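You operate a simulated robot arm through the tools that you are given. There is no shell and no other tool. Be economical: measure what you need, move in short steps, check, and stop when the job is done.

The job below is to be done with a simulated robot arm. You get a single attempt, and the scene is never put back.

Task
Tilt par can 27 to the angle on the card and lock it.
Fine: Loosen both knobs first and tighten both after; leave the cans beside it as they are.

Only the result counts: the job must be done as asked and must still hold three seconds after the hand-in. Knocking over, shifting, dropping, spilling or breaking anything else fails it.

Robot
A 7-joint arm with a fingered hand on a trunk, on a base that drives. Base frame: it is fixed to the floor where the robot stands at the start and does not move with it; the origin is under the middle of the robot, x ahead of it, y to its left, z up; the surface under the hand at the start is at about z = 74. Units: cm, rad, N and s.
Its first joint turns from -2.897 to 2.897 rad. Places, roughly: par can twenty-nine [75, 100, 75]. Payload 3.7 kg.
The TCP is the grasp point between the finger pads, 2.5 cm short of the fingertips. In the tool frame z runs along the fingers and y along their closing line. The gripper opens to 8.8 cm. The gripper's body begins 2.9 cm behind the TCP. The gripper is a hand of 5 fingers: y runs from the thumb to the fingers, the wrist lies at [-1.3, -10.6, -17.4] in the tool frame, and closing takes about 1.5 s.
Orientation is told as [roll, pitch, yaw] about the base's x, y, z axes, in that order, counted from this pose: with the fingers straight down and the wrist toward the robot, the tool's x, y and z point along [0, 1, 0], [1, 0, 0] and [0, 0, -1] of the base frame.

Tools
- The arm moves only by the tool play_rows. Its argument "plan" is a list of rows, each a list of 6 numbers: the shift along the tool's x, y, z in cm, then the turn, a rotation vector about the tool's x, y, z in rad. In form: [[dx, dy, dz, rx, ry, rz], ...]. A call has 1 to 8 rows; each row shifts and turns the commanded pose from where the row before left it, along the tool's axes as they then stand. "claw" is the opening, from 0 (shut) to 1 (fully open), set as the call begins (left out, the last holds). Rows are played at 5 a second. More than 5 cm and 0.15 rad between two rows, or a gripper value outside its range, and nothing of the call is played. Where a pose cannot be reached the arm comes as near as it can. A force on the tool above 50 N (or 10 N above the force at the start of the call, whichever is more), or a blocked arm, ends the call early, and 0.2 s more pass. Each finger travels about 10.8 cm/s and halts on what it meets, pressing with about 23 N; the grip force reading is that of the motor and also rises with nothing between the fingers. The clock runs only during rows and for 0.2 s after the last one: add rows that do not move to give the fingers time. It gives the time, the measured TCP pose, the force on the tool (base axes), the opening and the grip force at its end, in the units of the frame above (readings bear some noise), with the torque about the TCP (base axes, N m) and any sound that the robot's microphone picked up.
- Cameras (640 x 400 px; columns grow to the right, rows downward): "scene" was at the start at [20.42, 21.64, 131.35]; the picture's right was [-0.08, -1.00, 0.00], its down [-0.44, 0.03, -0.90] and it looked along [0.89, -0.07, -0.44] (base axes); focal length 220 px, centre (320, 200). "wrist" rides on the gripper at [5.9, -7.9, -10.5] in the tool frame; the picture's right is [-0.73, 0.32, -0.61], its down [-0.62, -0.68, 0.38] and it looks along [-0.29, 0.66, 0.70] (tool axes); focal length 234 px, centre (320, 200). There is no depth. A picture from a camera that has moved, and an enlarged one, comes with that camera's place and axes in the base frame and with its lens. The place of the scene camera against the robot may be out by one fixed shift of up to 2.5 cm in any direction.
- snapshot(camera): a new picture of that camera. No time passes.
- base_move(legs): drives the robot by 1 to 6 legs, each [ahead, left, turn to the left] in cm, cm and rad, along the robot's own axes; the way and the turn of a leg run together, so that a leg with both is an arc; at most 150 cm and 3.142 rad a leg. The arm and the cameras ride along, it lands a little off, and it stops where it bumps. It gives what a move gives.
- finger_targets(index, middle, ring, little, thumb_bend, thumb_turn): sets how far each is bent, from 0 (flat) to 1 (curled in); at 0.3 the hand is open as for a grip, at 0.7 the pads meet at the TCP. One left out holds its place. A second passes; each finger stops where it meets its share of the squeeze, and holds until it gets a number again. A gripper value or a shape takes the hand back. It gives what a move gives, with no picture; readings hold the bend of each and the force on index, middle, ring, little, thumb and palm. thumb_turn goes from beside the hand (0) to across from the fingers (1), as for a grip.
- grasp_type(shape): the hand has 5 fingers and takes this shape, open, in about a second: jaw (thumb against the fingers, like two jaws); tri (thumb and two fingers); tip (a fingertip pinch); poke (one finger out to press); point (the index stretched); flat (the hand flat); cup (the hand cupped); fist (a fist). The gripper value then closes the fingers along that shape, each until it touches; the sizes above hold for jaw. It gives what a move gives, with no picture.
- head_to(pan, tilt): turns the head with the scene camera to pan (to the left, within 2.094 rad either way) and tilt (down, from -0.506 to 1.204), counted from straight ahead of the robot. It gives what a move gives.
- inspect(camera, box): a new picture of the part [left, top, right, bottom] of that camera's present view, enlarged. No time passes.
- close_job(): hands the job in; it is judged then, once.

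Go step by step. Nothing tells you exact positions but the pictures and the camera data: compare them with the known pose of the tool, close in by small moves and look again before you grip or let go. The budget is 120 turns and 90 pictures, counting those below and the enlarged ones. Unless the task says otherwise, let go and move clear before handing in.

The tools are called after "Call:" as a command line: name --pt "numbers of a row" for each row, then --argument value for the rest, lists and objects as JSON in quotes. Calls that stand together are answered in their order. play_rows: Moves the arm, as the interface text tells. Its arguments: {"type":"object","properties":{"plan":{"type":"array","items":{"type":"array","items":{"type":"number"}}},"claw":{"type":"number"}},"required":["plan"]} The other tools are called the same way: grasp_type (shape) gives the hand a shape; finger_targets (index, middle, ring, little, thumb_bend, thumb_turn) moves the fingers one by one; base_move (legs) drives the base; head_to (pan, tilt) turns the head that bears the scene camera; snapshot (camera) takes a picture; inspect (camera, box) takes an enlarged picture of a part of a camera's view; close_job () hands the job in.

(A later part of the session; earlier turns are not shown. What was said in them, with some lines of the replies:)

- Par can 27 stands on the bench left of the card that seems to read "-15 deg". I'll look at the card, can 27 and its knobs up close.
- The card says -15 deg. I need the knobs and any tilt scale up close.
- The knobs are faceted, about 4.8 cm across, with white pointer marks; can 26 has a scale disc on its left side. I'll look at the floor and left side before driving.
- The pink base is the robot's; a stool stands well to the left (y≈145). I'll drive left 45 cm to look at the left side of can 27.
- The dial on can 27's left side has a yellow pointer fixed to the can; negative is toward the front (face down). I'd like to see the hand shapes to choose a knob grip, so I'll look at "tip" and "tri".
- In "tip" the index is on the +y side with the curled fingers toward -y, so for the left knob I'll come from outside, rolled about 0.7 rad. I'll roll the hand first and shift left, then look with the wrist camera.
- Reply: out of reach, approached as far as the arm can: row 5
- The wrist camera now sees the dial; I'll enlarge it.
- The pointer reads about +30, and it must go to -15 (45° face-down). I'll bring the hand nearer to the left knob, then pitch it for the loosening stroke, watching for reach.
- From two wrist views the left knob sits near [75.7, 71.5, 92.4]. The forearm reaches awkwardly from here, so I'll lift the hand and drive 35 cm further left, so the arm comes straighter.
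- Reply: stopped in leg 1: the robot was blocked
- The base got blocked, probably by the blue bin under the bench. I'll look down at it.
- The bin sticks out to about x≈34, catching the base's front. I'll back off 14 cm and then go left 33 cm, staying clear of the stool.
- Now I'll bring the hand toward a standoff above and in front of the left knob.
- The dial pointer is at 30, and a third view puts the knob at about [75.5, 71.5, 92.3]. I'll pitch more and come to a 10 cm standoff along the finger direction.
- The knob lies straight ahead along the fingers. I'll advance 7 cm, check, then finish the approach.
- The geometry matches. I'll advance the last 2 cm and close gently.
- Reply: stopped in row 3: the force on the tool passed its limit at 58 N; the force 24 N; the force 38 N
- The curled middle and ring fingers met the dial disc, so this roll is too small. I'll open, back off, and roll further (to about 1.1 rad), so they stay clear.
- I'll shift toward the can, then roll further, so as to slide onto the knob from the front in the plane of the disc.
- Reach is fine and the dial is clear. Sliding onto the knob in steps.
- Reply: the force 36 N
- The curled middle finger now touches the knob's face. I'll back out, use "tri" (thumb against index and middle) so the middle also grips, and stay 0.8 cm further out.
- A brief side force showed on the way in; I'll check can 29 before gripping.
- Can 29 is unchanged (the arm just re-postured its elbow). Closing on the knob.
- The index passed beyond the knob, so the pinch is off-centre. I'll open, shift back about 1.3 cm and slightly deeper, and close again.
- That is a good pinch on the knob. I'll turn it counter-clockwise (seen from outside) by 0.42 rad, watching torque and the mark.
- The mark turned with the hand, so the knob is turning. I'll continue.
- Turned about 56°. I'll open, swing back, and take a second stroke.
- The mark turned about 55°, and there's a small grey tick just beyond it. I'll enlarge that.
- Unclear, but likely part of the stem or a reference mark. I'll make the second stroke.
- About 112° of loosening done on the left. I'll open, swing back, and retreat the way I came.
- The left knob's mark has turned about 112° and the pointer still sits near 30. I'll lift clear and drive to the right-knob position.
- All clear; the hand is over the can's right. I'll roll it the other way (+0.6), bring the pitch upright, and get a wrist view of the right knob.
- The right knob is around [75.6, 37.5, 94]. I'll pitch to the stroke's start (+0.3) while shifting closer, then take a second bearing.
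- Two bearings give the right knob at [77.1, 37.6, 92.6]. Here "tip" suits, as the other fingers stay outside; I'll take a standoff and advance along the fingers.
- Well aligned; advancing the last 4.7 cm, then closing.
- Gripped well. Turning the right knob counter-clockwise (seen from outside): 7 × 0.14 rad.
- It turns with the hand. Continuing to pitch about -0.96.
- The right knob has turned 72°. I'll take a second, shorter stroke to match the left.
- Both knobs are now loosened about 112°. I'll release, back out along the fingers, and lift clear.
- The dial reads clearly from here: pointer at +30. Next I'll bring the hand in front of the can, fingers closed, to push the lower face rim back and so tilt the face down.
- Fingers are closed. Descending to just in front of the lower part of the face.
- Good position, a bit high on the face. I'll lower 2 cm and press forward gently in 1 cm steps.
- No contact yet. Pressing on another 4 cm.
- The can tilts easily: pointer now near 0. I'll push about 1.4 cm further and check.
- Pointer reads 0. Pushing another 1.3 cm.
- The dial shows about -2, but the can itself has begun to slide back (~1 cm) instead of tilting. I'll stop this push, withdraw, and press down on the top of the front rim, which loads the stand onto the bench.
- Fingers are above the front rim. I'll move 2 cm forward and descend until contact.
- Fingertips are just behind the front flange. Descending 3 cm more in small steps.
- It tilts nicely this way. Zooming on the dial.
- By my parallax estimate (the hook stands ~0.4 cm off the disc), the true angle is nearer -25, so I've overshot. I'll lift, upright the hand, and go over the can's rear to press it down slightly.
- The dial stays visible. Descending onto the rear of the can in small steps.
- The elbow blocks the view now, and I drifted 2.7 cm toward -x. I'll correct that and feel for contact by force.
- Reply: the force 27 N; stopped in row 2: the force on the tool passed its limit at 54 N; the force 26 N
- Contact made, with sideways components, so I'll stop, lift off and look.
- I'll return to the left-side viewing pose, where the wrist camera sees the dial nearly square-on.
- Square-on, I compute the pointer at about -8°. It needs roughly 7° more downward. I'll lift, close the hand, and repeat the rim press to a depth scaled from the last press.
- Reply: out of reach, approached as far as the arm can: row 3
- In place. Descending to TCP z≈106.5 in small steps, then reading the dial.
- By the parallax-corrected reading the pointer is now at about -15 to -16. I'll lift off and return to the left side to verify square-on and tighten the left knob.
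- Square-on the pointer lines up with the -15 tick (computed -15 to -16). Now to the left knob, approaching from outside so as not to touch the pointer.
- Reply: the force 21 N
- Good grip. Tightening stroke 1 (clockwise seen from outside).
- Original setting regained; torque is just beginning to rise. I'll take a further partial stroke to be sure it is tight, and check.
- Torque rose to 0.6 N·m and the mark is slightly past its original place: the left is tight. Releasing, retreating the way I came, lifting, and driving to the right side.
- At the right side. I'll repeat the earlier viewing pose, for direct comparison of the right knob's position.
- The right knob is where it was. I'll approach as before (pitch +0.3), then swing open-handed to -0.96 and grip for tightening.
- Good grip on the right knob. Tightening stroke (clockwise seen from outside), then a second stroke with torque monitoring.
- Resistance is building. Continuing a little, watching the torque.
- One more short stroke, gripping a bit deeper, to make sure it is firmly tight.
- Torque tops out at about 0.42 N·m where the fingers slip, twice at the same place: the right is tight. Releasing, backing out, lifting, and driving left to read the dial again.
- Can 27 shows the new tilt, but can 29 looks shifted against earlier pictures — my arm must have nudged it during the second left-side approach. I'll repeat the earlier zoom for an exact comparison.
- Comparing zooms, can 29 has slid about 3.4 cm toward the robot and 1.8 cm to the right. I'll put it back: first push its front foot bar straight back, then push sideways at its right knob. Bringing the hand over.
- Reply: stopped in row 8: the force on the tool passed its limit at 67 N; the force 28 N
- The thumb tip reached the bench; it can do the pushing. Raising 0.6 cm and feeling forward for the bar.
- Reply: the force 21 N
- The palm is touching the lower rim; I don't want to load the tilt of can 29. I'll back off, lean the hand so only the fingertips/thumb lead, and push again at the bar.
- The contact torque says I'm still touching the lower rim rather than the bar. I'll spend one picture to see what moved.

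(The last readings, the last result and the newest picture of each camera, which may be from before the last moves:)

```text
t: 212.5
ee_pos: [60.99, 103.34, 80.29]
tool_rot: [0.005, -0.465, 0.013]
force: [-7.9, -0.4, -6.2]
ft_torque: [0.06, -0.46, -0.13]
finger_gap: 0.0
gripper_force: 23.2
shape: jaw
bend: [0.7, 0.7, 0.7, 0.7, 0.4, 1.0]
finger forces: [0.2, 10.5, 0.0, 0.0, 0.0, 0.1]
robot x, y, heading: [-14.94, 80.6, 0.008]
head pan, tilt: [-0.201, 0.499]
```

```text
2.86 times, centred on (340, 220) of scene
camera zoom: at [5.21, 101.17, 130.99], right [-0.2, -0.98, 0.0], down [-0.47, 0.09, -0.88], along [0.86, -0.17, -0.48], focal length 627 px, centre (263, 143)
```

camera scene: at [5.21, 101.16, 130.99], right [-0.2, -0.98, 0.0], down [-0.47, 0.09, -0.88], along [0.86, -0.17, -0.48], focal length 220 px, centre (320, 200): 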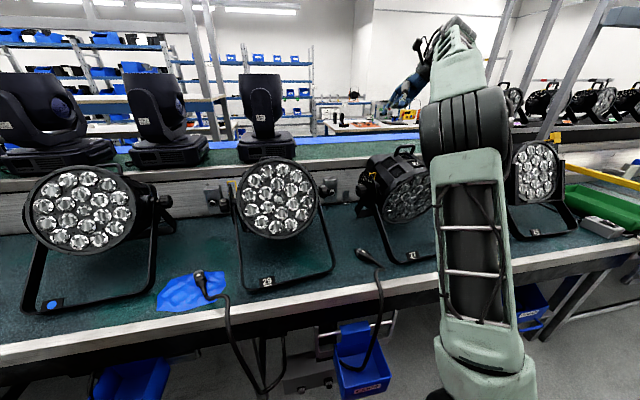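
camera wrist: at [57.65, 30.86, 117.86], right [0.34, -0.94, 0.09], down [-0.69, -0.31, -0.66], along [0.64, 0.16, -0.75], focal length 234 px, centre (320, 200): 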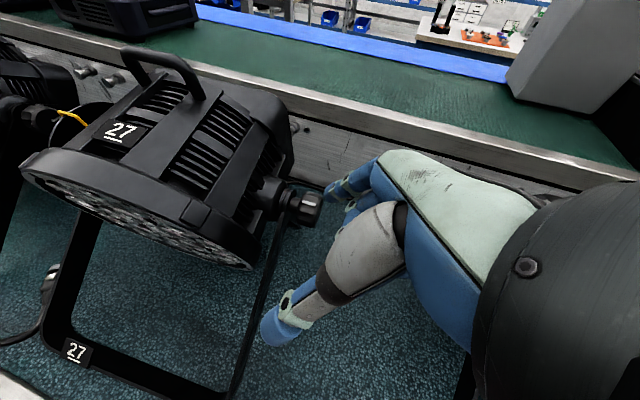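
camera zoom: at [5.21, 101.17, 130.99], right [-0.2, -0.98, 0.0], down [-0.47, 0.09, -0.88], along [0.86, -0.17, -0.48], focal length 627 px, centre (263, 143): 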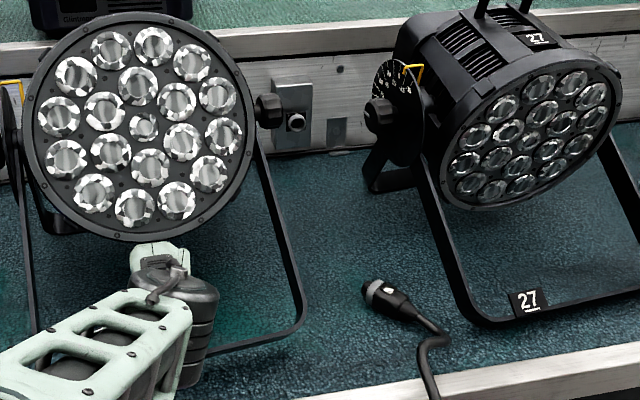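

Can 29 slid back about 2.5 cm as a rigid piece, tilt unchanged. What's left is mainly sideways, about 2 cm at the front. I'll retreat and push its right leg toward +y from the gap.

Call:
play_rows --pt "0 -2.68 -1.35 0 0 0" --pt "0 -2.68 -1.35 0 0 0" --pt "0 1.93 -3.84 0 0 0" --pt "0 1.93 -3.84 0 0 0" --pt "0 1.93 -3.84 0 0 0" --pt "0 1.93 -3.84 0 0 0" --pt "0 1.93 -3.84 0 0 0" --pt "0 1.93 -3.84 0 0 0"

Call:
play_rows --pt "0 1.93 -3.84 0 0 0" --pt "-4.6 0 0 0 0 0" --pt "-4.6 0 0 0 0 0" --pt "-4.6 0 0 0 0 0" --pt "-4.6 0 0 0 0 0" --pt "-4.4 0 0 0 0 0" --pt "0 3.28 1.64 0 0 0" --pt "0 3.28 1.64 0 0 0"

Call:
play_rows --pt "0 3.28 1.64 0 0 0" --pt "0 0 0 0 0 0"

```text
t: 213.8
ee_pos: [59.36, 95.12, 94.54]
tool_rot: [-0.014, -0.474, -0.155]
force: [0.0, -0.7, -0.5]
ft_torque: [0.02, -0.01, -0.02]
finger_gap: 0.01
gripper_force: 22.9
shape: jaw
bend: [0.7, 0.7, 0.7, 0.7, 0.41, 1.0]
finger forces: [0.0, 0.0, 0.0, 0.0, 0.0, 0.0]
robot x, y, heading: [-15.08, 80.6, -0.001]
head pan, tilt: [-0.201, 0.499]
stopped in row 6: the arm was blocked; the commanded pose is now the measured one
```

```text
t: 215.6
ee_pos: [62.91, 71.63, 99.34]
tool_rot: [-0.012, -0.476, -0.151]
force: [-0.2, 0.1, 0.4]
ft_torque: [-0.01, 0.01, 0.01]
finger_gap: 0.0
gripper_force: 22.9
shape: jaw
bend: [0.7, 0.7, 0.7, 0.7, 0.41, 1.0]
finger forces: [0.1, 0.0, 0.1, 0.0, 0.0, 0.0]
robot x, y, heading: [-14.56, 80.47, 0.006]
head pan, tilt: [-0.201, 0.499]
```

```text
t: 216.2
ee_pos: [66.6, 71.18, 99.34]
tool_rot: [-0.012, -0.476, -0.153]
force: [0.6, 0.0, 0.4]
ft_torque: [-0.03, 0.01, -0.01]
finger_gap: 0.0
gripper_force: 23.4
shape: jaw
bend: [0.7, 0.7, 0.7, 0.7, 0.41, 1.0]
finger forces: [0.0, 0.0, 0.0, 0.0, 0.0, 0.0]
robot x, y, heading: [-14.93, 80.74, 0.006]
head pan, tilt: [-0.201, 0.499]
```

The arm stalled on the way up and the hand ended near can 27, without contact. I'll lift straight up to safety before anything else.

Call:
play_rows --pt "0 -1.8 -0.9 0 0 0" --pt "0 1.93 -3.84 0 0 0" --pt "0 1.93 -3.84 0 0 0" --pt "0 1.93 -3.84 0 0 0" --pt "0 1.93 -3.84 0 0 0" --pt "0 1.93 -3.84 0 0 0" --pt "0 0 0 0 0 0"

```text
t: 217.8
ee_pos: [64.3, 71.52, 119.89]
tool_rot: [-0.012, -0.477, -0.151]
force: [-0.3, -0.6, 0.9]
ft_torque: [0.03, 0.03, -0.02]
finger_gap: 0.0
gripper_force: 22.9
shape: jaw
bend: [0.7, 0.7, 0.7, 0.7, 0.41, 1.0]
finger forces: [0.0, 0.1, 0.0, 0.0, 0.0, 0.0]
out of reach, approached as far as the arm can: row 3
robot x, y, heading: [-14.91, 80.51, 0.004]
head pan, tilt: [-0.201, 0.499]
```

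I'll move the hand further right so that it leaves the view free, then use the last picture on the reference crop.

Call:
play_rows --pt "-3 1 -2 0 0 0" --pt "-4.5 0 0 0 0 0" --pt "-4.5 0 0 0 0 0" --pt "-4.5 0 0 0 0 0" --pt "-4.5 0 0 0 0 0" --pt "-4.5 0 0 0 0 0" --pt "-4.5 0 0 0 0 0" --pt "0 0 0 0 0 0"

Call:
inspect --camera "scene" --box '[230, 140, 460, 280]'

```text
t: 219.6
ee_pos: [59.56, 41.82, 122.29]
tool_rot: [-0.012, -0.475, -0.153]
force: [0.3, 1.5, 0.5]
ft_torque: [-0.01, 0.04, 0.0]
finger_gap: 0.02
gripper_force: 23.2
shape: jaw
bend: [0.7, 0.7, 0.7, 0.7, 0.41, 1.0]
finger forces: [0.0, 0.0, 0.1, 0.0, 0.0, 0.0]
robot x, y, heading: [-14.49, 80.78, 0.002]
head pan, tilt: [-0.201, 0.499]
```

```text
2.78 times, centred on (345, 210) of scene
camera zoom: at [5.2, 101.16, 130.99], right [-0.2, -0.98, 0.0], down [-0.47, 0.09, -0.88], along [0.86, -0.17, -0.48], focal length 611 px, centre (250, 172)
```

zoom: 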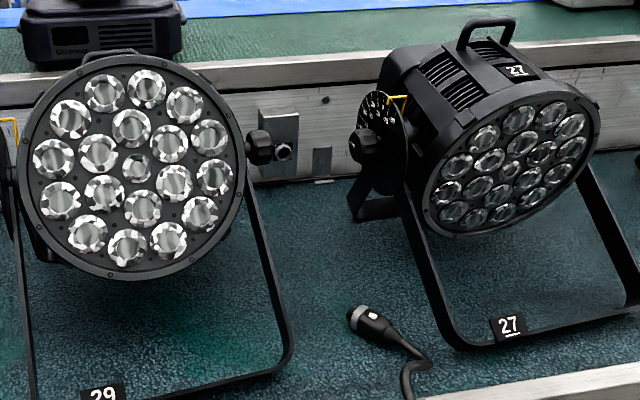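

The last picture shows can 29 exactly as displaced before: my push only rocked it. Can 27 is fine. I'll make a low push on the foot bar with the hand leaned further (thumb leading near the bench), from a base position further left so the arm is less contorted.

Call:
base_move --legs '[[0, 13, 0]]'

Call:
play_rows --pt "0 0 0 0 0 0.15" --pt "0 0 0 -0.11 0 0" --pt "0 0 0 -0.11 0 0" --pt "0 0 0 -0.11 0 0" --pt "0 0 0 0 0 0"

```text
t: 220.9
ee_pos: [59.61, 52.99, 122.34]
tool_rot: [-0.013, -0.477, -0.152]
force: [-0.5, 0.3, -0.4]
ft_torque: [0.01, 0.01, 0.0]
finger_gap: 0.01
gripper_force: 23.0
shape: jaw
bend: [0.7, 0.7, 0.7, 0.7, 0.41, 1.0]
finger forces: [0.0, 0.0, 0.1, 0.1, 0.1, 0.0]
robot x, y, heading: [-14.99, 91.84, 0.001]
head pan, tilt: [-0.201, 0.499]
stopped in leg 1: the robot was blocked; the commanded pose is now the measured one
```

```text
t: 222.1
ee_pos: [59.52, 53.05, 122.4]
tool_rot: [0.083, -0.801, -0.351]
force: [0.7, -0.1, 0.2]
ft_torque: [0.02, 0.01, -0.03]
finger_gap: 0.0
gripper_force: 23.0
shape: jaw
bend: [0.7, 0.7, 0.7, 0.7, 0.41, 1.0]
finger forces: [0.0, 0.1, 0.0, 0.1, 0.0, 0.0]
robot x, y, heading: [-14.75, 91.96, 0.003]
head pan, tilt: [-0.201, 0.499]
```

I turned the wrong way in yaw; correcting that.

Call:
play_rows --pt "0 0 0 0 0.084 -0.081" --pt "0 0 0 0 0.084 -0.081" --pt "0 0 0 0 0.084 -0.081" --pt "0 0 0 0 -0.058 -0.06" --pt "0 0 0 0 0 0"

```text
t: 223.3
ee_pos: [59.53, 53.05, 122.34]
tool_rot: [-0.045, -0.821, 0.089]
force: [0.2, -0.6, -0.1]
ft_torque: [-0.01, -0.01, -0.01]
finger_gap: 0.0
gripper_force: 22.4
shape: jaw
bend: [0.7, 0.7, 0.7, 0.7, 0.41, 1.0]
finger forces: [0.1, 0.1, 0.1, 0.0, 0.0, 0.0]
robot x, y, heading: [-15.17, 92.15, 0.002]
head pan, tilt: [-0.201, 0.499]
```

Call:
play_rows --pt "4.27 -0.88 0 0 0 0" --pt "4.27 -0.88 0 0 0 0" --pt "4.27 -0.88 0 0 0 0" --pt "4.27 -0.88 0 0 0 0" --pt "4.27 -0.88 0 0 0 0" --pt "4.27 -0.88 0 0 0 0" --pt "4.27 -0.88 0 0 0 0" --pt "4.27 -0.88 0 0 0 0"

Call:
play_rows --pt "4.27 -0.88 0 0 0 0" --pt "4.27 -0.88 0 0 0 0" --pt "4.27 -0.88 0 0 0 0" --pt "4.27 -0.88 0 0 0 0" --pt "0 0 0 0 0 0"

```text
t: 225.1
ee_pos: [52.69, 86.75, 116.24]
tool_rot: [-0.043, -0.822, 0.088]
force: [-0.3, 0.0, 0.3]
ft_torque: [-0.01, -0.01, 0.0]
finger_gap: 0.0
gripper_force: 23.2
shape: jaw
bend: [0.7, 0.7, 0.7, 0.7, 0.42, 1.0]
finger forces: [0.1, 0.1, 0.0, 0.0, 0.0, 0.0]
robot x, y, heading: [-14.99, 91.98, 0.001]
head pan, tilt: [-0.201, 0.499]
```

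```text
t: 226.3
ee_pos: [49.52, 103.54, 113.21]
tool_rot: [-0.041, -0.821, 0.089]
force: [-0.6, 0.0, -0.3]
ft_torque: [0.03, 0.0, -0.01]
finger_gap: 0.0
gripper_force: 23.6
shape: jaw
bend: [0.7, 0.7, 0.7, 0.7, 0.42, 1.0]
finger forces: [0.0, 0.1, 0.0, 0.0, 0.0, 0.0]
robot x, y, heading: [-14.86, 91.8, 0.002]
head pan, tilt: [-0.201, 0.499]
```

Call:
play_rows --pt "0.15 -2.85 2.66 0 0 0" --pt "0.15 -2.85 2.66 0 0 0" --pt "0.15 -2.85 2.66 0 0 0" --pt "0.15 -2.85 2.66 0 0 0" --pt "0.15 -2.85 2.66 0 0 0" --pt "0.15 -2.85 2.66 0 0 0" --pt "0.15 -2.85 2.66 0 0 0" --pt "0.15 -2.85 2.66 0 0 0"

Call:
play_rows --pt "0 -0.73 0.68 0 0 0" --pt "0 0 0 0 0 0"

Call:
play_rows --pt "0 -0.37 0.34 0 0 0" --pt "0 0 0 0 0 0"

Call:
play_rows --pt "0 -0.37 0.34 0 0 0" --pt "0 0 0 0 0 0"

```text
t: 228.1
ee_pos: [55.35, 108.99, 86.13]
tool_rot: [-0.04, -0.821, 0.088]
force: [-0.7, 0.0, -0.8]
ft_torque: [0.0, 0.02, 0.0]
finger_gap: 0.0
gripper_force: 22.9
shape: jaw
bend: [0.7, 0.7, 0.7, 0.7, 0.42, 1.0]
finger forces: [0.0, 0.0, 0.0, 0.1, 0.0, 0.0]
out of reach, approached as far as the arm can: row 4, 5, 6, 7, 8
robot x, y, heading: [-15.14, 91.98, 0.007]
head pan, tilt: [-0.201, 0.499]
```

```text
t: 228.7
ee_pos: [55.37, 109.15, 85.08]
tool_rot: [-0.043, -0.821, 0.087]
force: [-0.5, -0.1, -0.3]
ft_torque: [0.0, -0.03, 0.01]
finger_gap: 0.0
gripper_force: 23.1
shape: jaw
bend: [0.7, 0.7, 0.7, 0.7, 0.42, 1.0]
finger forces: [0.1, 0.0, 0.0, 0.0, 0.0, 0.0]
robot x, y, heading: [-15.04, 91.94, 0.001]
head pan, tilt: [-0.201, 0.499]
```

```text
t: 229.3
ee_pos: [55.65, 109.16, 84.64]
tool_rot: [-0.043, -0.822, 0.086]
force: [-0.5, 0.6, -0.2]
ft_torque: [0.03, 0.01, -0.02]
finger_gap: 0.0
gripper_force: 22.9
shape: jaw
bend: [0.7, 0.7, 0.7, 0.7, 0.42, 1.0]
finger forces: [0.0, 0.0, 0.0, 0.0, 0.1, 0.0]
out of reach, approached as far as the arm can: row 1
robot x, y, heading: [-14.92, 92.05, 0.003]
head pan, tilt: [-0.201, 0.499]
```

```text
t: 229.9
ee_pos: [55.65, 109.18, 84.09]
tool_rot: [-0.044, -0.82, 0.088]
force: [0.0, -0.4, -0.3]
ft_torque: [0.0, 0.03, -0.01]
finger_gap: 0.0
gripper_force: 22.4
shape: jaw
bend: [0.7, 0.7, 0.7, 0.7, 0.42, 1.0]
finger forces: [0.0, 0.0, 0.1, 0.0, 0.0, 0.0]
robot x, y, heading: [-14.84, 91.98, -0.003]
head pan, tilt: [-0.201, 0.499]
```

The arm is too close in for this pose. I'll back the base 14 cm, which also draws the hand straight off, then descend.

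Call:
base_move --legs '[[-14, 0, 0]]'

Call:
play_rows --pt "-3 2.2 2.3 0 0 0" --pt "-3 2.2 2.3 0 0 0" --pt "0 -0.73 0.68 0 0 0" --pt "0 -0.73 0.68 0 0 0" --pt "0 -0.73 0.68 0 0 0" --pt "0 0 0 0 0 0"

```text
t: 231.2
ee_pos: [41.5, 109.32, 84.15]
tool_rot: [-0.043, -0.822, 0.091]
force: [0.5, 0.8, -0.3]
ft_torque: [0.01, 0.02, 0.0]
finger_gap: 0.0
gripper_force: 23.0
shape: jaw
bend: [0.7, 0.7, 0.7, 0.7, 0.42, 1.0]
finger forces: [0.0, 0.0, 0.0, 0.1, 0.1, 0.0]
robot x, y, heading: [-28.91, 91.93, 0.001]
head pan, tilt: [-0.201, 0.499]
```

```text
t: 232.6
ee_pos: [48.17, 103.66, 81.33]
tool_rot: [-0.043, -0.822, 0.09]
force: [-0.3, 0.7, -0.2]
ft_torque: [-0.02, 0.0, -0.01]
finger_gap: 0.0
gripper_force: 23.0
shape: jaw
bend: [0.7, 0.7, 0.7, 0.7, 0.42, 1.0]
finger forces: [0.0, 0.0, 0.0, 0.0, 0.0, 0.1]
robot x, y, heading: [-29.12, 92.01, 0.007]
head pan, tilt: [-0.201, 0.499]
```

Reach is fine now. Feeling down for the bench with the thumb.

Call:
play_rows --pt "0 -0.58 0.55 0 0 0" --pt "0 0 0 0 0 0"

Call:
play_rows --pt "0 -0.37 0.34 0 0 0" --pt "0 0 0 0 0 0"

Call:
play_rows --pt "0 -0.3 0.27 0 0 0" --pt "0 0 0 0 0 0"

Call:
play_rows --pt "0 -0.3 0.27 0 0 0" --pt "0 0 0 0 0 0"

```text
t: 233.2
ee_pos: [48.15, 103.54, 80.51]
tool_rot: [-0.043, -0.823, 0.09]
force: [-0.2, -0.5, -0.8]
ft_torque: [-0.03, -0.01, -0.01]
finger_gap: 0.0
gripper_force: 23.0
shape: jaw
bend: [0.7, 0.7, 0.7, 0.7, 0.42, 1.0]
finger forces: [0.1, 0.0, 0.0, 0.0, 0.0, 0.1]
robot x, y, heading: [-28.76, 91.4, 0.005]
head pan, tilt: [-0.201, 0.499]
```

```text
t: 233.8
ee_pos: [48.17, 103.52, 80.05]
tool_rot: [-0.043, -0.823, 0.089]
force: [0.7, -0.5, 0.9]
ft_torque: [0.05, 0.01, 0.04]
finger_gap: 0.01
gripper_force: 23.3
shape: jaw
bend: [0.7, 0.7, 0.7, 0.7, 0.42, 1.0]
finger forces: [0.0, 0.0, 0.0, 0.0, 0.1, 0.1]
robot x, y, heading: [-28.94, 91.84, 0.008]
head pan, tilt: [-0.201, 0.499]
```

```text
t: 234.4
ee_pos: [48.33, 103.61, 79.6]
tool_rot: [-0.044, -0.823, 0.088]
force: [0.2, -0.1, -0.1]
ft_torque: [0.0, 0.01, 0.04]
finger_gap: 0.0
gripper_force: 23.2
shape: jaw
bend: [0.7, 0.7, 0.7, 0.7, 0.42, 1.0]
finger forces: [0.1, 0.0, 0.0, 0.0, 0.1, 0.0]
robot x, y, heading: [-28.91, 92.15, 0.005]
head pan, tilt: [-0.201, 0.499]
```

```text
t: 235.0
ee_pos: [48.24, 103.43, 79.24]
tool_rot: [-0.043, -0.822, 0.091]
force: [-0.8, -0.5, -0.7]
ft_torque: [-0.02, -0.01, 0.01]
finger_gap: 0.0
gripper_force: 22.7
shape: jaw
bend: [0.7, 0.7, 0.7, 0.7, 0.42, 1.0]
finger forces: [0.0, 0.0, 0.0, 0.0, 0.0, 0.0]
robot x, y, heading: [-29.32, 92.45, 0.002]
head pan, tilt: [-0.201, 0.499]
```

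Call:
play_rows --pt "-0.08 1.36 1.46 0 0 0" --pt "-0.08 1.36 1.46 0 0 0" --pt "0 -0.3 0.27 0 0 0" --pt "0 0 0 0 0 0"

Call:
play_rows --pt "0 -0.3 0.27 0 0 0" --pt "0 0 0 0 0 0"

Call:
play_rows --pt "0 -0.3 0.27 0 0 0" --pt "0 0 0 0 0 0"

Call:
play_rows --pt "0 -0.3 0.27 0 0 0" --pt "0 0 0 0 0 0"

```text
t: 236.0
ee_pos: [52.21, 103.63, 79.05]
tool_rot: [-0.045, -0.823, 0.089]
force: [0.0, 0.9, 1.0]
ft_torque: [0.01, -0.04, 0.01]
finger_gap: 0.0
gripper_force: 23.3
shape: jaw
bend: [0.7, 0.7, 0.7, 0.7, 0.42, 1.0]
finger forces: [0.1, 0.0, 0.0, 0.0, 0.0, 0.0]
robot x, y, heading: [-29.24, 91.99, 0.002]
head pan, tilt: [-0.201, 0.499]
```

```text
t: 236.6
ee_pos: [52.16, 103.59, 78.62]
tool_rot: [-0.042, -0.822, 0.089]
force: [-0.1, 0.2, 0.5]
ft_torque: [0.0, 0.02, -0.03]
finger_gap: 0.0
gripper_force: 23.2
shape: jaw
bend: [0.7, 0.7, 0.7, 0.7, 0.42, 1.0]
finger forces: [0.1, 0.1, 0.0, 0.0, 0.0, 0.0]
robot x, y, heading: [-29.53, 91.78, 0.006]
head pan, tilt: [-0.201, 0.499]
```

```text
t: 237.2
ee_pos: [52.12, 103.58, 78.11]
tool_rot: [-0.043, -0.821, 0.091]
force: [0.4, 0.4, 0.6]
ft_torque: [0.02, 0.0, -0.01]
finger_gap: 0.0
gripper_force: 22.7
shape: jaw
bend: [0.7, 0.7, 0.7, 0.7, 0.42, 1.0]
finger forces: [0.0, 0.0, 0.1, 0.0, 0.1, 0.0]
robot x, y, heading: [-29.14, 92.07, 0.003]
head pan, tilt: [-0.201, 0.499]
```

```text
t: 237.8
ee_pos: [52.06, 103.52, 77.8]
tool_rot: [-0.045, -0.82, 0.09]
force: [0.2, -0.1, 0.0]
ft_torque: [0.0, 0.04, 0.01]
finger_gap: 0.01
gripper_force: 23.3
shape: jaw
bend: [0.7, 0.7, 0.7, 0.7, 0.42, 1.0]
finger forces: [0.0, 0.1, 0.0, 0.0, 0.1, 0.0]
robot x, y, heading: [-29.2, 92.04, 0.006]
head pan, tilt: [-0.201, 0.499]
```

Low enough. Feeling forward for the bar.

Call:
play_rows --pt "-0.08 1.02 1.1 0 0 0" --pt "0 0 0 0 0 0"

Call:
play_rows --pt "-0.05 0.51 0.55 0 0 0" --pt "0 0 0 0 0 0"

Call:
play_rows --pt "-0.05 0.51 0.55 0 0 0" --pt "0 0 0 0 0 0"

Call:
play_rows --pt "-0.05 0.51 0.55 0 0 0" --pt "0 0 0 0 0 0"

Call:
play_rows --pt "-0.05 0.51 0.55 0 0 0" --pt "0 0 0 0 0 0"

```text
t: 238.4
ee_pos: [53.68, 103.5, 77.78]
tool_rot: [-0.042, -0.82, 0.089]
force: [0.0, 0.8, 0.6]
ft_torque: [-0.02, 0.0, -0.02]
finger_gap: 0.0
gripper_force: 23.1
shape: jaw
bend: [0.7, 0.7, 0.7, 0.7, 0.42, 1.0]
finger forces: [0.0, 0.0, 0.0, 0.0, 0.1, 0.1]
robot x, y, heading: [-29.09, 92.05, 0.003]
head pan, tilt: [-0.201, 0.499]
```

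```text
t: 239.0
ee_pos: [54.38, 103.61, 77.77]
tool_rot: [-0.044, -0.823, 0.091]
force: [0.1, 0.3, 0.2]
ft_torque: [0.0, 0.0, -0.03]
finger_gap: 0.01
gripper_force: 22.7
shape: jaw
bend: [0.7, 0.7, 0.7, 0.7, 0.42, 1.0]
finger forces: [0.0, 0.1, 0.0, 0.0, 0.1, 0.0]
robot x, y, heading: [-29.34, 92.06, 0.004]
head pan, tilt: [-0.201, 0.499]
```

```text
t: 239.6
ee_pos: [55.11, 103.63, 77.72]
tool_rot: [-0.044, -0.822, 0.09]
force: [0.0, -1.0, 0.5]
ft_torque: [0.01, 0.02, 0.0]
finger_gap: 0.01
gripper_force: 23.3
shape: jaw
bend: [0.7, 0.7, 0.7, 0.7, 0.42, 1.0]
finger forces: [0.0, 0.0, 0.1, 0.0, 0.0, 0.0]
robot x, y, heading: [-29.05, 91.84, 0.006]
head pan, tilt: [-0.201, 0.499]
```

```text
t: 240.2
ee_pos: [55.83, 103.56, 77.65]
tool_rot: [-0.043, -0.822, 0.091]
force: [0.1, 0.3, 0.2]
ft_torque: [0.02, 0.01, -0.02]
finger_gap: 0.01
gripper_force: 23.2
shape: jaw
bend: [0.7, 0.7, 0.7, 0.7, 0.42, 1.0]
finger forces: [0.0, 0.0, 0.0, 0.0, 0.0, 0.0]
robot x, y, heading: [-29.23, 92.21, 0.003]
head pan, tilt: [-0.201, 0.499]
```

```text
t: 240.8
ee_pos: [56.63, 103.59, 77.85]
tool_rot: [-0.042, -0.823, 0.089]
force: [-0.2, 0.0, -0.4]
ft_torque: [0.01, -0.01, 0.01]
finger_gap: 0.0
gripper_force: 22.6
shape: jaw
bend: [0.7, 0.7, 0.7, 0.7, 0.42, 1.0]
finger forces: [0.0, 0.0, 0.1, 0.1, 0.1, 0.0]
robot x, y, heading: [-29.17, 92.07, 0.001]
head pan, tilt: [-0.201, 0.499]
```

Call:
play_rows --pt "-0.05 0.3 0.77 0 0 0" --pt "0 0 0 0 0 0"

Call:
play_rows --pt "-0.05 0.51 0.55 0 0 0" --pt "0 0 0 0 0 0"

Call:
play_rows --pt "-0.05 0.51 0.55 0 0 0" --pt "0 0 0 0 0 0"

Call:
play_rows --pt "-0.05 0.51 0.55 0 0 0" --pt "0 0 0 0 0 0"

```text
t: 241.4
ee_pos: [56.79, 104.77, 78.76]
tool_rot: [-0.005, -0.836, 0.076]
force: [0.5, -0.5, 0.3]
ft_torque: [0.01, -0.01, 0.0]
finger_gap: 0.0
gripper_force: 22.8
shape: jaw
bend: [0.7, 0.7, 0.7, 0.7, 0.42, 1.0]
finger forces: [0.0, 0.0, 0.1, 0.0, 0.0, 0.1]
robot x, y, heading: [-28.94, 92.01, 0.009]
head pan, tilt: [-0.201, 0.499]
```

```text
t: 242.2
ee_pos: [57.71, 105.2, 78.89]
tool_rot: [0.013, -0.836, 0.072]
force: [0.4, 0.0, -0.5]
ft_torque: [-0.02, 0.01, 0.0]
finger_gap: 0.02
gripper_force: 22.9
shape: jaw
bend: [0.7, 0.7, 0.7, 0.7, 0.42, 1.0]
finger forces: [0.0, 0.1, 0.0, 0.1, 0.2, 0.0]
robot x, y, heading: [-29.0, 91.91, 0.01]
head pan, tilt: [-0.201, 0.499]
stopped in row 2: the arm was blocked; the commanded pose is now the measured one
```

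```text
t: 242.8
ee_pos: [58.32, 105.42, 79.21]
tool_rot: [0.021, -0.84, 0.07]
force: [0.6, 0.7, -1.2]
ft_torque: [0.0, -0.03, 0.0]
finger_gap: 0.0
gripper_force: 23.0
shape: jaw
bend: [0.7, 0.7, 0.7, 0.7, 0.42, 1.0]
finger forces: [0.0, 0.0, 0.0, 0.0, 0.1, 0.0]
robot x, y, heading: [-29.03, 92.04, 0.002]
head pan, tilt: [-0.201, 0.499]
```

```text
t: 243.4
ee_pos: [58.97, 105.8, 79.56]
tool_rot: [0.034, -0.843, 0.063]
force: [-0.3, -1.0, -0.6]
ft_torque: [-0.02, 0.0, -0.02]
finger_gap: 0.01
gripper_force: 23.1
shape: jaw
bend: [0.7, 0.7, 0.7, 0.7, 0.42, 1.0]
finger forces: [0.0, 0.0, 0.0, 0.0, 0.1, 0.0]
robot x, y, heading: [-29.26, 91.94, 0.008]
head pan, tilt: [-0.201, 0.499]
```

The forearm now bears on the bench edge, so this pose won't do. A better way is to push at can 29's two legs near the bottom, where no rim is overhead. Retreating and lifting first.

Call:
play_rows --pt "0 -1.36 -1.46 0 0 0" --pt "0 -1.36 -1.46 0 0 0" --pt "0 2.9 -2.7 0 0 0" --pt "0 2.9 -2.7 0 0 0" --pt "0 2.9 -2.7 0 0 0" --pt "0 2.9 -2.7 0 0 0" --pt "0 2.9 -2.7 0 0 0" --pt "0 0 0 0 0 0"

Call:
play_rows --pt "0 2.9 -2.7 0 0 0" --pt "0 2.9 -2.7 0 0 0" --pt "0 2.9 -2.7 0 0 0" --pt "0 0 0 0.12 0 0" --pt "0 0 0 0.12 0 0" --pt "0 0 0 0.12 0 0" --pt "0 0 0 0 0 0"

```text
t: 245.2
ee_pos: [55.05, 104.83, 98.33]
tool_rot: [0.007, -0.834, 0.077]
force: [-0.7, -0.1, 0.1]
ft_torque: [0.01, 0.0, 0.02]
finger_gap: 0.0
gripper_force: 23.3
shape: jaw
bend: [0.7, 0.7, 0.7, 0.7, 0.42, 1.0]
finger forces: [0.0, 0.0, 0.0, 0.0, 0.0, 0.0]
robot x, y, heading: [-29.01, 91.65, 0.004]
head pan, tilt: [-0.201, 0.499]
```

```text
t: 246.8
ee_pos: [55.02, 104.52, 110.24]
tool_rot: [0.006, -0.47, 0.077]
force: [0.4, 0.4, 0.2]
ft_torque: [0.0, -0.02, -0.03]
finger_gap: 0.03
gripper_force: 22.9
shape: jaw
bend: [0.7, 0.7, 0.7, 0.7, 0.42, 1.0]
finger forces: [0.0, 0.0, 0.0, 0.1, 0.0, 0.0]
robot x, y, heading: [-29.22, 92.0, 0.003]
head pan, tilt: [-0.201, 0.499]
```

Now to the right leg of can 29: move over, descend in front of it, and feel forward.

Call:
play_rows --pt "-4.25 0 0 0 0 0" --pt "-4.25 0 0 0 0 0" --pt "-4.25 0 0 0 0 0" --pt "-4.25 0 0 0 0 0" --pt "0 -1.8 3.54 0 0 0" --pt "0 -1.8 3.54 0 0 0" --pt "0 -1.8 3.54 0 0 0" --pt "0 -1.8 3.54 0 0 0"

Call:
play_rows --pt "0 -1.8 3.54 0 0 0" --pt "0 -1.8 3.54 0 0 0" --pt "0 -1.8 3.54 0 0 0" --pt "0 0 0 0 0 0"

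```text
t: 248.6
ee_pos: [56.36, 87.58, 94.14]
tool_rot: [0.005, -0.472, 0.076]
force: [-0.2, -1.1, -0.6]
ft_torque: [0.01, 0.0, -0.02]
finger_gap: 0.0
gripper_force: 23.3
shape: jaw
bend: [0.7, 0.7, 0.7, 0.7, 0.42, 1.0]
finger forces: [0.0, 0.0, 0.0, 0.0, 0.1, 0.0]
robot x, y, heading: [-29.37, 92.19, 0.005]
head pan, tilt: [-0.201, 0.499]
```

```text
t: 249.6
ee_pos: [56.38, 87.52, 82.44]
tool_rot: [0.006, -0.471, 0.076]
force: [-2.9, 1.3, 6.3]
ft_torque: [-0.08, -0.02, -0.01]
finger_gap: 0.02
gripper_force: 23.3
shape: jaw
bend: [0.7, 0.7, 0.7, 0.7, 0.42, 1.0]
finger forces: [0.0, 18.8, 0.1, 0.0, 0.0, 0.0]
robot x, y, heading: [-28.81, 92.12, 0.006]
head pan, tilt: [-0.201, 0.499]
```

Contact shows the leg is nearer than I'd thought (x≈57 at z≈80), so the foot bar lies near x≈51 — the earlier downward touch was on the bar itself. I'll put the fingers in front of the bar with the thumb out of the way, and push from there.

Call:
play_rows --pt "0 1.81 -3.56 0 0 0" --pt "0 1.81 -3.56 0 0 0" --pt "0 1.81 -3.56 0 0 0" --pt "0 -4.0 -2.0 0 0 0" --pt "4.1 -2.4 -1.2 0 0 0" --pt "4.1 -2.4 -1.2 0 0 0" --pt "4.1 0 0 0 0 0" --pt "4.1 0 0 0 0 0"

Call:
play_rows --pt "0 0 0 0.118 0 0" --pt "0 0 0 0.118 0 0" --pt "0 0 0 0.118 0 0" --pt "0 0 0 0.118 0 0" --pt "0 0 0 0 0 0"

Call:
finger_targets --index 0.7 --middle 0.7 --ring 0.7 --little 0.7 --thumb_bend 0.3 --thumb_turn 0

```text
t: 251.4
ee_pos: [45.24, 103.1, 94.47]
tool_rot: [0.005, -0.473, 0.077]
force: [0.4, 0.6, -0.2]
ft_torque: [0.0, 0.01, -0.02]
finger_gap: 0.0
gripper_force: 23.4
shape: jaw
bend: [0.7, 0.7, 0.7, 0.7, 0.42, 1.0]
finger forces: [0.0, 0.0, 0.0, 0.1, 0.1, 0.0]
robot x, y, heading: [-29.07, 91.75, 0.006]
head pan, tilt: [-0.201, 0.499]
```

```text
t: 252.6
ee_pos: [45.17, 103.26, 94.37]
tool_rot: [0.004, 0.002, 0.08]
force: [-0.1, 0.7, 1.6]
ft_torque: [-0.02, 0.01, 0.02]
finger_gap: 0.0
gripper_force: 23.5
shape: jaw
bend: [0.7, 0.7, 0.7, 0.7, 0.42, 1.0]
finger forces: [0.0, 0.0, 0.0, 0.0, 0.0, 0.1]
robot x, y, heading: [-28.95, 91.85, 0.009]
head pan, tilt: [-0.201, 0.499]
```

```text
t: 253.6
ee_pos: [45.26, 103.21, 94.22]
tool_rot: [0.005, 0.0, 0.081]
force: [-0.7, 0.2, 0.3]
ft_torque: [0.01, 0.03, 0.02]
finger_gap: 10.01
gripper_force: 0.1
shape: fingers
bend: [0.7, 0.7, 0.7, 0.7, 0.3, 0.0]
finger forces: [0.0, 0.1, 0.0, 0.0, 0.1, 0.0]
robot x, y, heading: [-29.23, 91.88, 0.0]
head pan, tilt: [-0.201, 0.499]
```

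Call:
play_rows --pt "0 0 4 0 0 0" --pt "0 0 4 0 0 0" --pt "0 0 4 0 0 0" --pt "0 0 4 0 0 0" --pt "0 0 0 0 0 0"

Call:
play_rows --pt "0 1.0 0 0 0 0" --pt "0 1.0 0 0 0 0" --pt "0 0 0 0 0 0"

Call:
play_rows --pt "0 0.7 0 0 0 0" --pt "0 0 0 0 0 0"

Call:
play_rows --pt "0 0.7 0 0 0 0" --pt "0 0 0 0 0 0"

Call:
play_rows --pt "0 0.7 0 0 0 0" --pt "0 0 0 0 0 0"

```text
t: 254.8
ee_pos: [45.3, 103.23, 78.46]
tool_rot: [0.004, 0.001, 0.079]
force: [-1.2, -0.4, -0.4]
ft_torque: [0.01, -0.04, 0.03]
finger_gap: 10.0
gripper_force: 0.2
shape: fingers
bend: [0.7, 0.7, 0.7, 0.7, 0.3, 0.0]
finger forces: [0.1, 0.0, 0.0, 0.0, 0.0, 0.1]
robot x, y, heading: [-29.16, 91.86, 0.008]
head pan, tilt: [-0.201, 0.499]
```

```text
t: 255.6
ee_pos: [47.35, 103.41, 78.43]
tool_rot: [0.004, 0.0, 0.082]
force: [0.7, -0.9, -1.1]
ft_torque: [-0.03, -0.02, -0.03]
finger_gap: 10.01
gripper_force: 0.0
shape: fingers
bend: [0.7, 0.7, 0.7, 0.7, 0.3, 0.0]
finger forces: [0.1, 0.0, 0.0, 0.0, 0.0, 0.0]
robot x, y, heading: [-29.31, 91.74, 0.005]
head pan, tilt: [-0.201, 0.499]
```

```text
t: 256.2
ee_pos: [47.97, 103.43, 78.34]
tool_rot: [0.003, 0.002, 0.08]
force: [-0.7, 0.5, -0.7]
ft_torque: [-0.01, -0.04, 0.0]
finger_gap: 10.0
gripper_force: 0.1
shape: fingers
bend: [0.7, 0.7, 0.7, 0.7, 0.3, 0.0]
finger forces: [0.2, 0.0, 0.0, 0.1, 0.0, 0.0]
robot x, y, heading: [-29.38, 91.65, 0.008]
head pan, tilt: [-0.201, 0.499]
```

```text
t: 256.8
ee_pos: [48.65, 103.67, 78.32]
tool_rot: [0.005, 0.001, 0.078]
force: [0.1, -0.8, 1.8]
ft_torque: [-0.01, -0.02, -0.02]
finger_gap: 9.99
gripper_force: 0.4
shape: fingers
bend: [0.7, 0.7, 0.7, 0.7, 0.3, 0.0]
finger forces: [0.0, 0.8, 0.0, 0.1, 0.0, 0.0]
robot x, y, heading: [-29.04, 92.03, 0.007]
head pan, tilt: [-0.201, 0.499]
```

```text
t: 257.4
ee_pos: [49.37, 103.7, 78.37]
tool_rot: [0.003, -0.001, 0.081]
force: [-4.9, -0.4, 3.0]
ft_torque: [0.01, 0.02, -0.04]
finger_gap: 10.01
gripper_force: 2.2
shape: fingers
bend: [0.7, 0.71, 0.7, 0.7, 0.3, 0.0]
finger forces: [0.0, 4.6, 0.0, 0.1, 0.0, 0.0]
robot x, y, heading: [-28.71, 91.71, 0.007]
head pan, tilt: [-0.201, 0.499]
```

Contact on the bar at TCP x≈48.7, low as wanted. Lowering slightly and pushing 3.4 cm in steps.

Call:
play_rows --pt "0 -0.3 0.5 0 0 0" --pt "0 0.7 0 0 0 0" --pt "0 0 0 0 0 0"

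Call:
play_rows --pt "0 0.7 0 0 0 0" --pt "0 0 0 0 0 0"

Call:
play_rows --pt "0 0.7 0 0 0 0" --pt "0 0 0 0 0 0"

```text
t: 258.2
ee_pos: [49.74, 103.71, 77.87]
tool_rot: [0.006, -0.001, 0.08]
force: [-20.6, -4.7, 13.6]
ft_torque: [-0.18, 0.05, -0.24]
finger_gap: 9.78
gripper_force: 12.0
shape: fingers
bend: [0.71, 0.72, 0.71, 0.7, 0.3, 0.0]
finger forces: [5.5, 9.5, 9.2, 0.0, 0.0, 0.0]
robot x, y, heading: [-29.12, 91.94, 0.006]
head pan, tilt: [-0.201, 0.499]
```

```text
t: 258.8
ee_pos: [50.44, 103.71, 77.81]
tool_rot: [0.003, 0.001, 0.081]
force: [-29.4, -4.8, 16.8]
ft_torque: [-0.25, 0.15, -0.33]
finger_gap: 9.56
gripper_force: 15.5
shape: fingers
bend: [0.71, 0.72, 0.72, 0.71, 0.3, 0.0]
finger forces: [9.0, 9.5, 10.4, 2.3, 0.0, 0.0]
robot x, y, heading: [-29.25, 91.96, 0.008]
head pan, tilt: [-0.201, 0.499]
```

```text
t: 259.4
ee_pos: [51.23, 103.87, 77.95]
tool_rot: [0.005, -0.005, 0.08]
force: [-19.4, -1.8, 25.5]
ft_torque: [-0.27, 0.14, -0.11]
finger_gap: 9.38
gripper_force: 16.5
shape: fingers
bend: [0.72, 0.72, 0.73, 0.7, 0.3, 0.0]
finger forces: [9.4, 10.9, 11.8, 0.0, 0.0, 0.0]
robot x, y, heading: [-28.89, 92.04, 0.001]
head pan, tilt: [-0.201, 0.499]
```

Forces are 20–30 N with the bar's slanted face pressing up. I'll back off stepwise to see where contact ends, which tells how far the bar has moved.

Call:
play_rows --pt "0 -0.5 0 0 0 0" --pt "0 0 0 0 0 0"

Call:
play_rows --pt "0 -0.5 0 0 0 0" --pt "0 0 0 0 0 0"

Call:
play_rows --pt "0 -0.5 0 0 0 0" --pt "0 0 0 0 0 0"

Call:
play_rows --pt "0 -0.5 0 0 0 0" --pt "0 0 0 0 0 0"

```text
t: 260.0
ee_pos: [50.7, 103.82, 77.99]
tool_rot: [0.005, -0.005, 0.079]
force: [-9.1, 3.2, 41.8]
ft_torque: [-0.39, -0.11, -0.03]
finger_gap: 9.55
gripper_force: 20.5
shape: fingers
bend: [0.72, 0.72, 0.73, 0.7, 0.3, 0.0]
finger forces: [9.9, 15.9, 15.1, 0.0, 0.0, 0.1]
robot x, y, heading: [-29.21, 91.87, 0.009]
head pan, tilt: [-0.201, 0.499]
```

```text
t: 260.6
ee_pos: [50.21, 103.67, 78.21]
tool_rot: [0.005, -0.006, 0.079]
force: [-2.5, 2.1, 52.2]
ft_torque: [-0.87, -0.61, 0.21]
finger_gap: 9.69
gripper_force: 26.8
shape: fingers
bend: [0.71, 0.72, 0.72, 0.68, 0.3, 0.0]
finger forces: [6.8, 14.3, 22.4, 10.1, 0.1, 0.0]
robot x, y, heading: [-28.82, 91.8, 0.004]
head pan, tilt: [-0.201, 0.499]
```

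```text
t: 261.2
ee_pos: [49.86, 103.77, 78.1]
tool_rot: [0.006, -0.007, 0.08]
force: [4.8, 2.1, 57.1]
ft_torque: [-1.08, -0.95, 0.44]
finger_gap: 9.84
gripper_force: 30.3
shape: fingers
bend: [0.71, 0.72, 0.72, 0.65, 0.3, 0.0]
finger forces: [3.6, 13.7, 30.6, 12.6, 0.1, 0.1]
robot x, y, heading: [-29.01, 91.81, 0.004]
head pan, tilt: [-0.201, 0.499]
```

```text
t: 261.8
ee_pos: [49.28, 103.62, 78.19]
tool_rot: [0.002, -0.006, 0.08]
force: [14.0, 3.8, 56.6]
ft_torque: [-1.16, -1.32, 0.63]
finger_gap: 10.0
gripper_force: 30.6
shape: fingers
bend: [0.7, 0.72, 0.72, 0.62, 0.3, 0.0]
finger forces: [0.2, 9.5, 39.6, 12.3, 0.0, 0.0]
robot x, y, heading: [-28.98, 91.79, 0.006]
head pan, tilt: [-0.201, 0.499]
```

The fingers have ridden on top of the bar. I'll lift off, then grip the bar properly between thumb and fingers and slide the can back with it.

Call:
play_rows --pt "0 0 -2 0 0 0" --pt "0 0 -4 0 0 0" --pt "0 0 0 0 0 0"

Call:
grasp_type --shape "jaw"

Call:
play_rows --pt "0 1.7 0 0 0 0" --pt "0 0 3 0 0 0" --pt "0 0 2 0 0 0" --pt "0 0 1.2 0 0 0" --pt "0 0 0 0 0 0" --claw 1

```text
t: 262.6
ee_pos: [49.13, 103.59, 83.68]
tool_rot: [0.004, 0.001, 0.082]
force: [-0.1, -0.2, 0.0]
ft_torque: [0.01, -0.01, -0.01]
finger_gap: 10.02
gripper_force: 0.1
shape: fingers
bend: [0.7, 0.7, 0.7, 0.7, 0.3, 0.0]
finger forces: [0.0, 0.1, 0.0, 0.0, 0.1, 0.0]
robot x, y, heading: [-28.88, 91.8, 0.002]
head pan, tilt: [-0.201, 0.499]
```

```text
t: 263.5
ee_pos: [49.32, 103.6, 83.81]
tool_rot: [0.005, 0.001, 0.08]
force: [-0.3, 1.1, 0.4]
ft_torque: [0.01, -0.02, 0.04]
finger_gap: 8.78
gripper_force: 0.0
shape: jaw
bend: [0.3, 0.3, 0.3, 0.3, 0.3, 0.97]
finger forces: [0.0, 0.0, 0.0, 0.0, 0.0, 0.1]
robot x, y, heading: [-29.06, 91.85, 0.003]
head pan, tilt: [-0.201, 0.499]
```

```text
t: 264.7
ee_pos: [50.94, 103.75, 77.59]
tool_rot: [0.003, -0.001, 0.081]
force: [0.1, -0.1, -0.4]
ft_torque: [0.0, -0.04, 0.07]
finger_gap: 8.77
gripper_force: 0.1
shape: jaw
bend: [0.3, 0.3, 0.3, 0.3, 0.3, 0.97]
finger forces: [0.0, 0.1, 0.1, 0.1, 0.1, 0.0]
robot x, y, heading: [-29.45, 91.71, 0.005]
head pan, tilt: [-0.201, 0.499]
```

No contact going down, so the open hand straddles the bar. Closing on it.

Call:
play_rows --pt "0 0 0 0 0 0" --pt "0 0 0 0 0 0" --pt "0 0 0 0 0 0" --pt "0 0 0 0 0 0" --pt "0 0 0 0 0 0" --pt "0 0 0 0 0 0" --pt "0 0 0 0 0 0" --pt "0 0 0 0 0 0" --claw 0

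```text
t: 266.5
ee_pos: [50.9, 103.78, 77.55]
tool_rot: [0.005, 0.0, 0.081]
force: [-1.4, -0.6, -0.8]
ft_torque: [-0.05, -0.42, 0.11]
finger_gap: 0.98
gripper_force: 23.1
shape: jaw
bend: [0.74, 0.52, 0.53, 0.57, 0.62, 1.0]
finger forces: [10.1, 7.1, 3.5, 0.1, 23.8, 0.0]
robot x, y, heading: [-29.4, 92.13, 0.003]
head pan, tilt: [-0.201, 0.499]
```

Gripped on the bar. Sliding it +3.4 cm in x and +1.8 cm in y, slowly.

Call:
play_rows --pt "0.3 0.7 0 0 0 0" --pt "0.3 0.7 0 0 0 0" --pt "0 0 0 0 0 0"

Call:
play_rows --pt "0.3 0.7 0 0 0 0" --pt "0.3 0.7 0 0 0 0" --pt "0.3 0.7 0 0 0 0" --pt "0 0 0 0 0 0"

```text
t: 267.3
ee_pos: [52.18, 104.48, 77.51]
tool_rot: [0.004, 0.003, 0.081]
force: [-20.1, -1.2, -0.2]
ft_torque: [0.05, 0.0, 0.0]
finger_gap: 0.85
gripper_force: 22.9
shape: jaw
bend: [0.75, 0.58, 0.61, 0.57, 0.61, 1.0]
finger forces: [6.7, 1.9, 0.2, 0.0, 28.6, 0.0]
robot x, y, heading: [-29.0, 91.46, 0.012]
head pan, tilt: [-0.201, 0.499]
```

```text
t: 268.3
ee_pos: [54.29, 105.62, 77.72]
tool_rot: [0.003, -0.001, 0.081]
force: [-17.6, 1.0, -0.6]
ft_torque: [0.06, -0.11, -0.05]
finger_gap: 0.85
gripper_force: 22.7
shape: jaw
bend: [0.75, 0.58, 0.61, 0.57, 0.61, 1.0]
finger forces: [9.1, 1.9, 0.1, 0.0, 27.8, 0.0]
robot x, y, heading: [-29.12, 92.07, 0.002]
head pan, tilt: [-0.201, 0.499]
```

Steady 18–20 N sliding friction: the can moved with the hand. A final 0.4 cm for the initial compliance, then release, lift and clear.

Call:
play_rows --pt "0 0.4 0 0 0 0" --pt "0 0 0 0 0 0"

Call:
play_rows --pt "0 0 0 0 0 0" --pt "0 0 0 0 0 0" --pt "0 0 0 0 0 0" --pt "0 0 0 0 0 0" --pt "0 0 0 0 0 0" --pt "0 0 0 0 0 0" --claw 1

Call:
play_rows --pt "0 0 -2 0 0 0" --pt "0 0 -3 0 0 0" --pt "0 -4 -1 0 0 0" --pt "0 -4 -2 0 0 0" --pt "0 0 -4 0 0 0" --pt "0 0 -4 0 0 0" --pt "0 0 -4 0 0 0" --pt "0 0 -4 0 0 0"

```text
t: 268.9
ee_pos: [54.6, 105.73, 77.76]
tool_rot: [0.004, 0.001, 0.079]
force: [-17.8, 1.3, -0.3]
ft_torque: [0.09, -0.08, -0.04]
finger_gap: 0.83
gripper_force: 22.9
shape: jaw
bend: [0.75, 0.59, 0.61, 0.57, 0.61, 1.0]
finger forces: [8.8, 1.5, 0.0, 0.0, 28.1, 0.0]
robot x, y, heading: [-28.87, 92.08, 0.004]
head pan, tilt: [-0.201, 0.499]
```

```text
t: 270.3
ee_pos: [54.68, 105.7, 77.59]
tool_rot: [0.003, 0.0, 0.08]
force: [-0.2, 0.1, -0.4]
ft_torque: [-0.01, 0.01, 0.02]
finger_gap: 8.79
gripper_force: 0.0
shape: jaw
bend: [0.3, 0.3, 0.3, 0.3, 0.3, 0.98]
finger forces: [0.0, 0.1, 0.0, 0.1, 0.0, 0.0]
robot x, y, heading: [-28.84, 91.62, 0.007]
head pan, tilt: [-0.201, 0.499]
```

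```text
t: 272.1
ee_pos: [46.6, 104.99, 101.66]
tool_rot: [0.004, -0.001, 0.08]
force: [0.2, -0.5, 0.1]
ft_torque: [-0.06, 0.02, -0.05]
finger_gap: 8.77
gripper_force: 0.0
shape: jaw
bend: [0.3, 0.3, 0.3, 0.3, 0.3, 0.98]
finger forces: [0.1, 0.0, 0.0, 0.0, 0.0, 0.0]
robot x, y, heading: [-28.86, 91.87, 0.007]
head pan, tilt: [-0.201, 0.499]
```

Can 27 is at about -15° with both knobs tight. Can 29 has been slid back to roughly where it stood, and the hand is clear. I have no pictures left, so I'm handing in.

Call:
close_job

```text
The job is handed in.
```

I handed the job in with par can 27 tilted to about -15° and both knobs tight, but I knocked can 29 out of place along the way. "Leave the cans beside it as they are" was therefore not fully kept, and the job may fail on that.

- **Can 27:** I loosened both knobs about 112° before tilting. Before I tightened the knobs, the dial read square-on as -15 to -16°. I tightened both afterwards until the fingers slipped, at about 0.6 N·m on the left and 0.4 N·m on the right. The last picture showed it still tilted, but I did not take another square-on reading. The stand may have shifted about 1 cm toward can 26.
- **Can 29:** My arm dragged it about 3.4 cm toward the robot and 1.8 cm to the right. I gripped its foot bar and slid it back by about that much. I had no pictures left, so I couldn't check where it ended up; it could be off by a centimetre or more. Before that, I pushed its lower rim, which only rocked it; its tilt looked unchanged.
- **Can 26:** I saw no change to it in the pictures.
- **Drive stop:** One drive to the left was blocked, possibly by the stool. I didn't check whether anything there moved.
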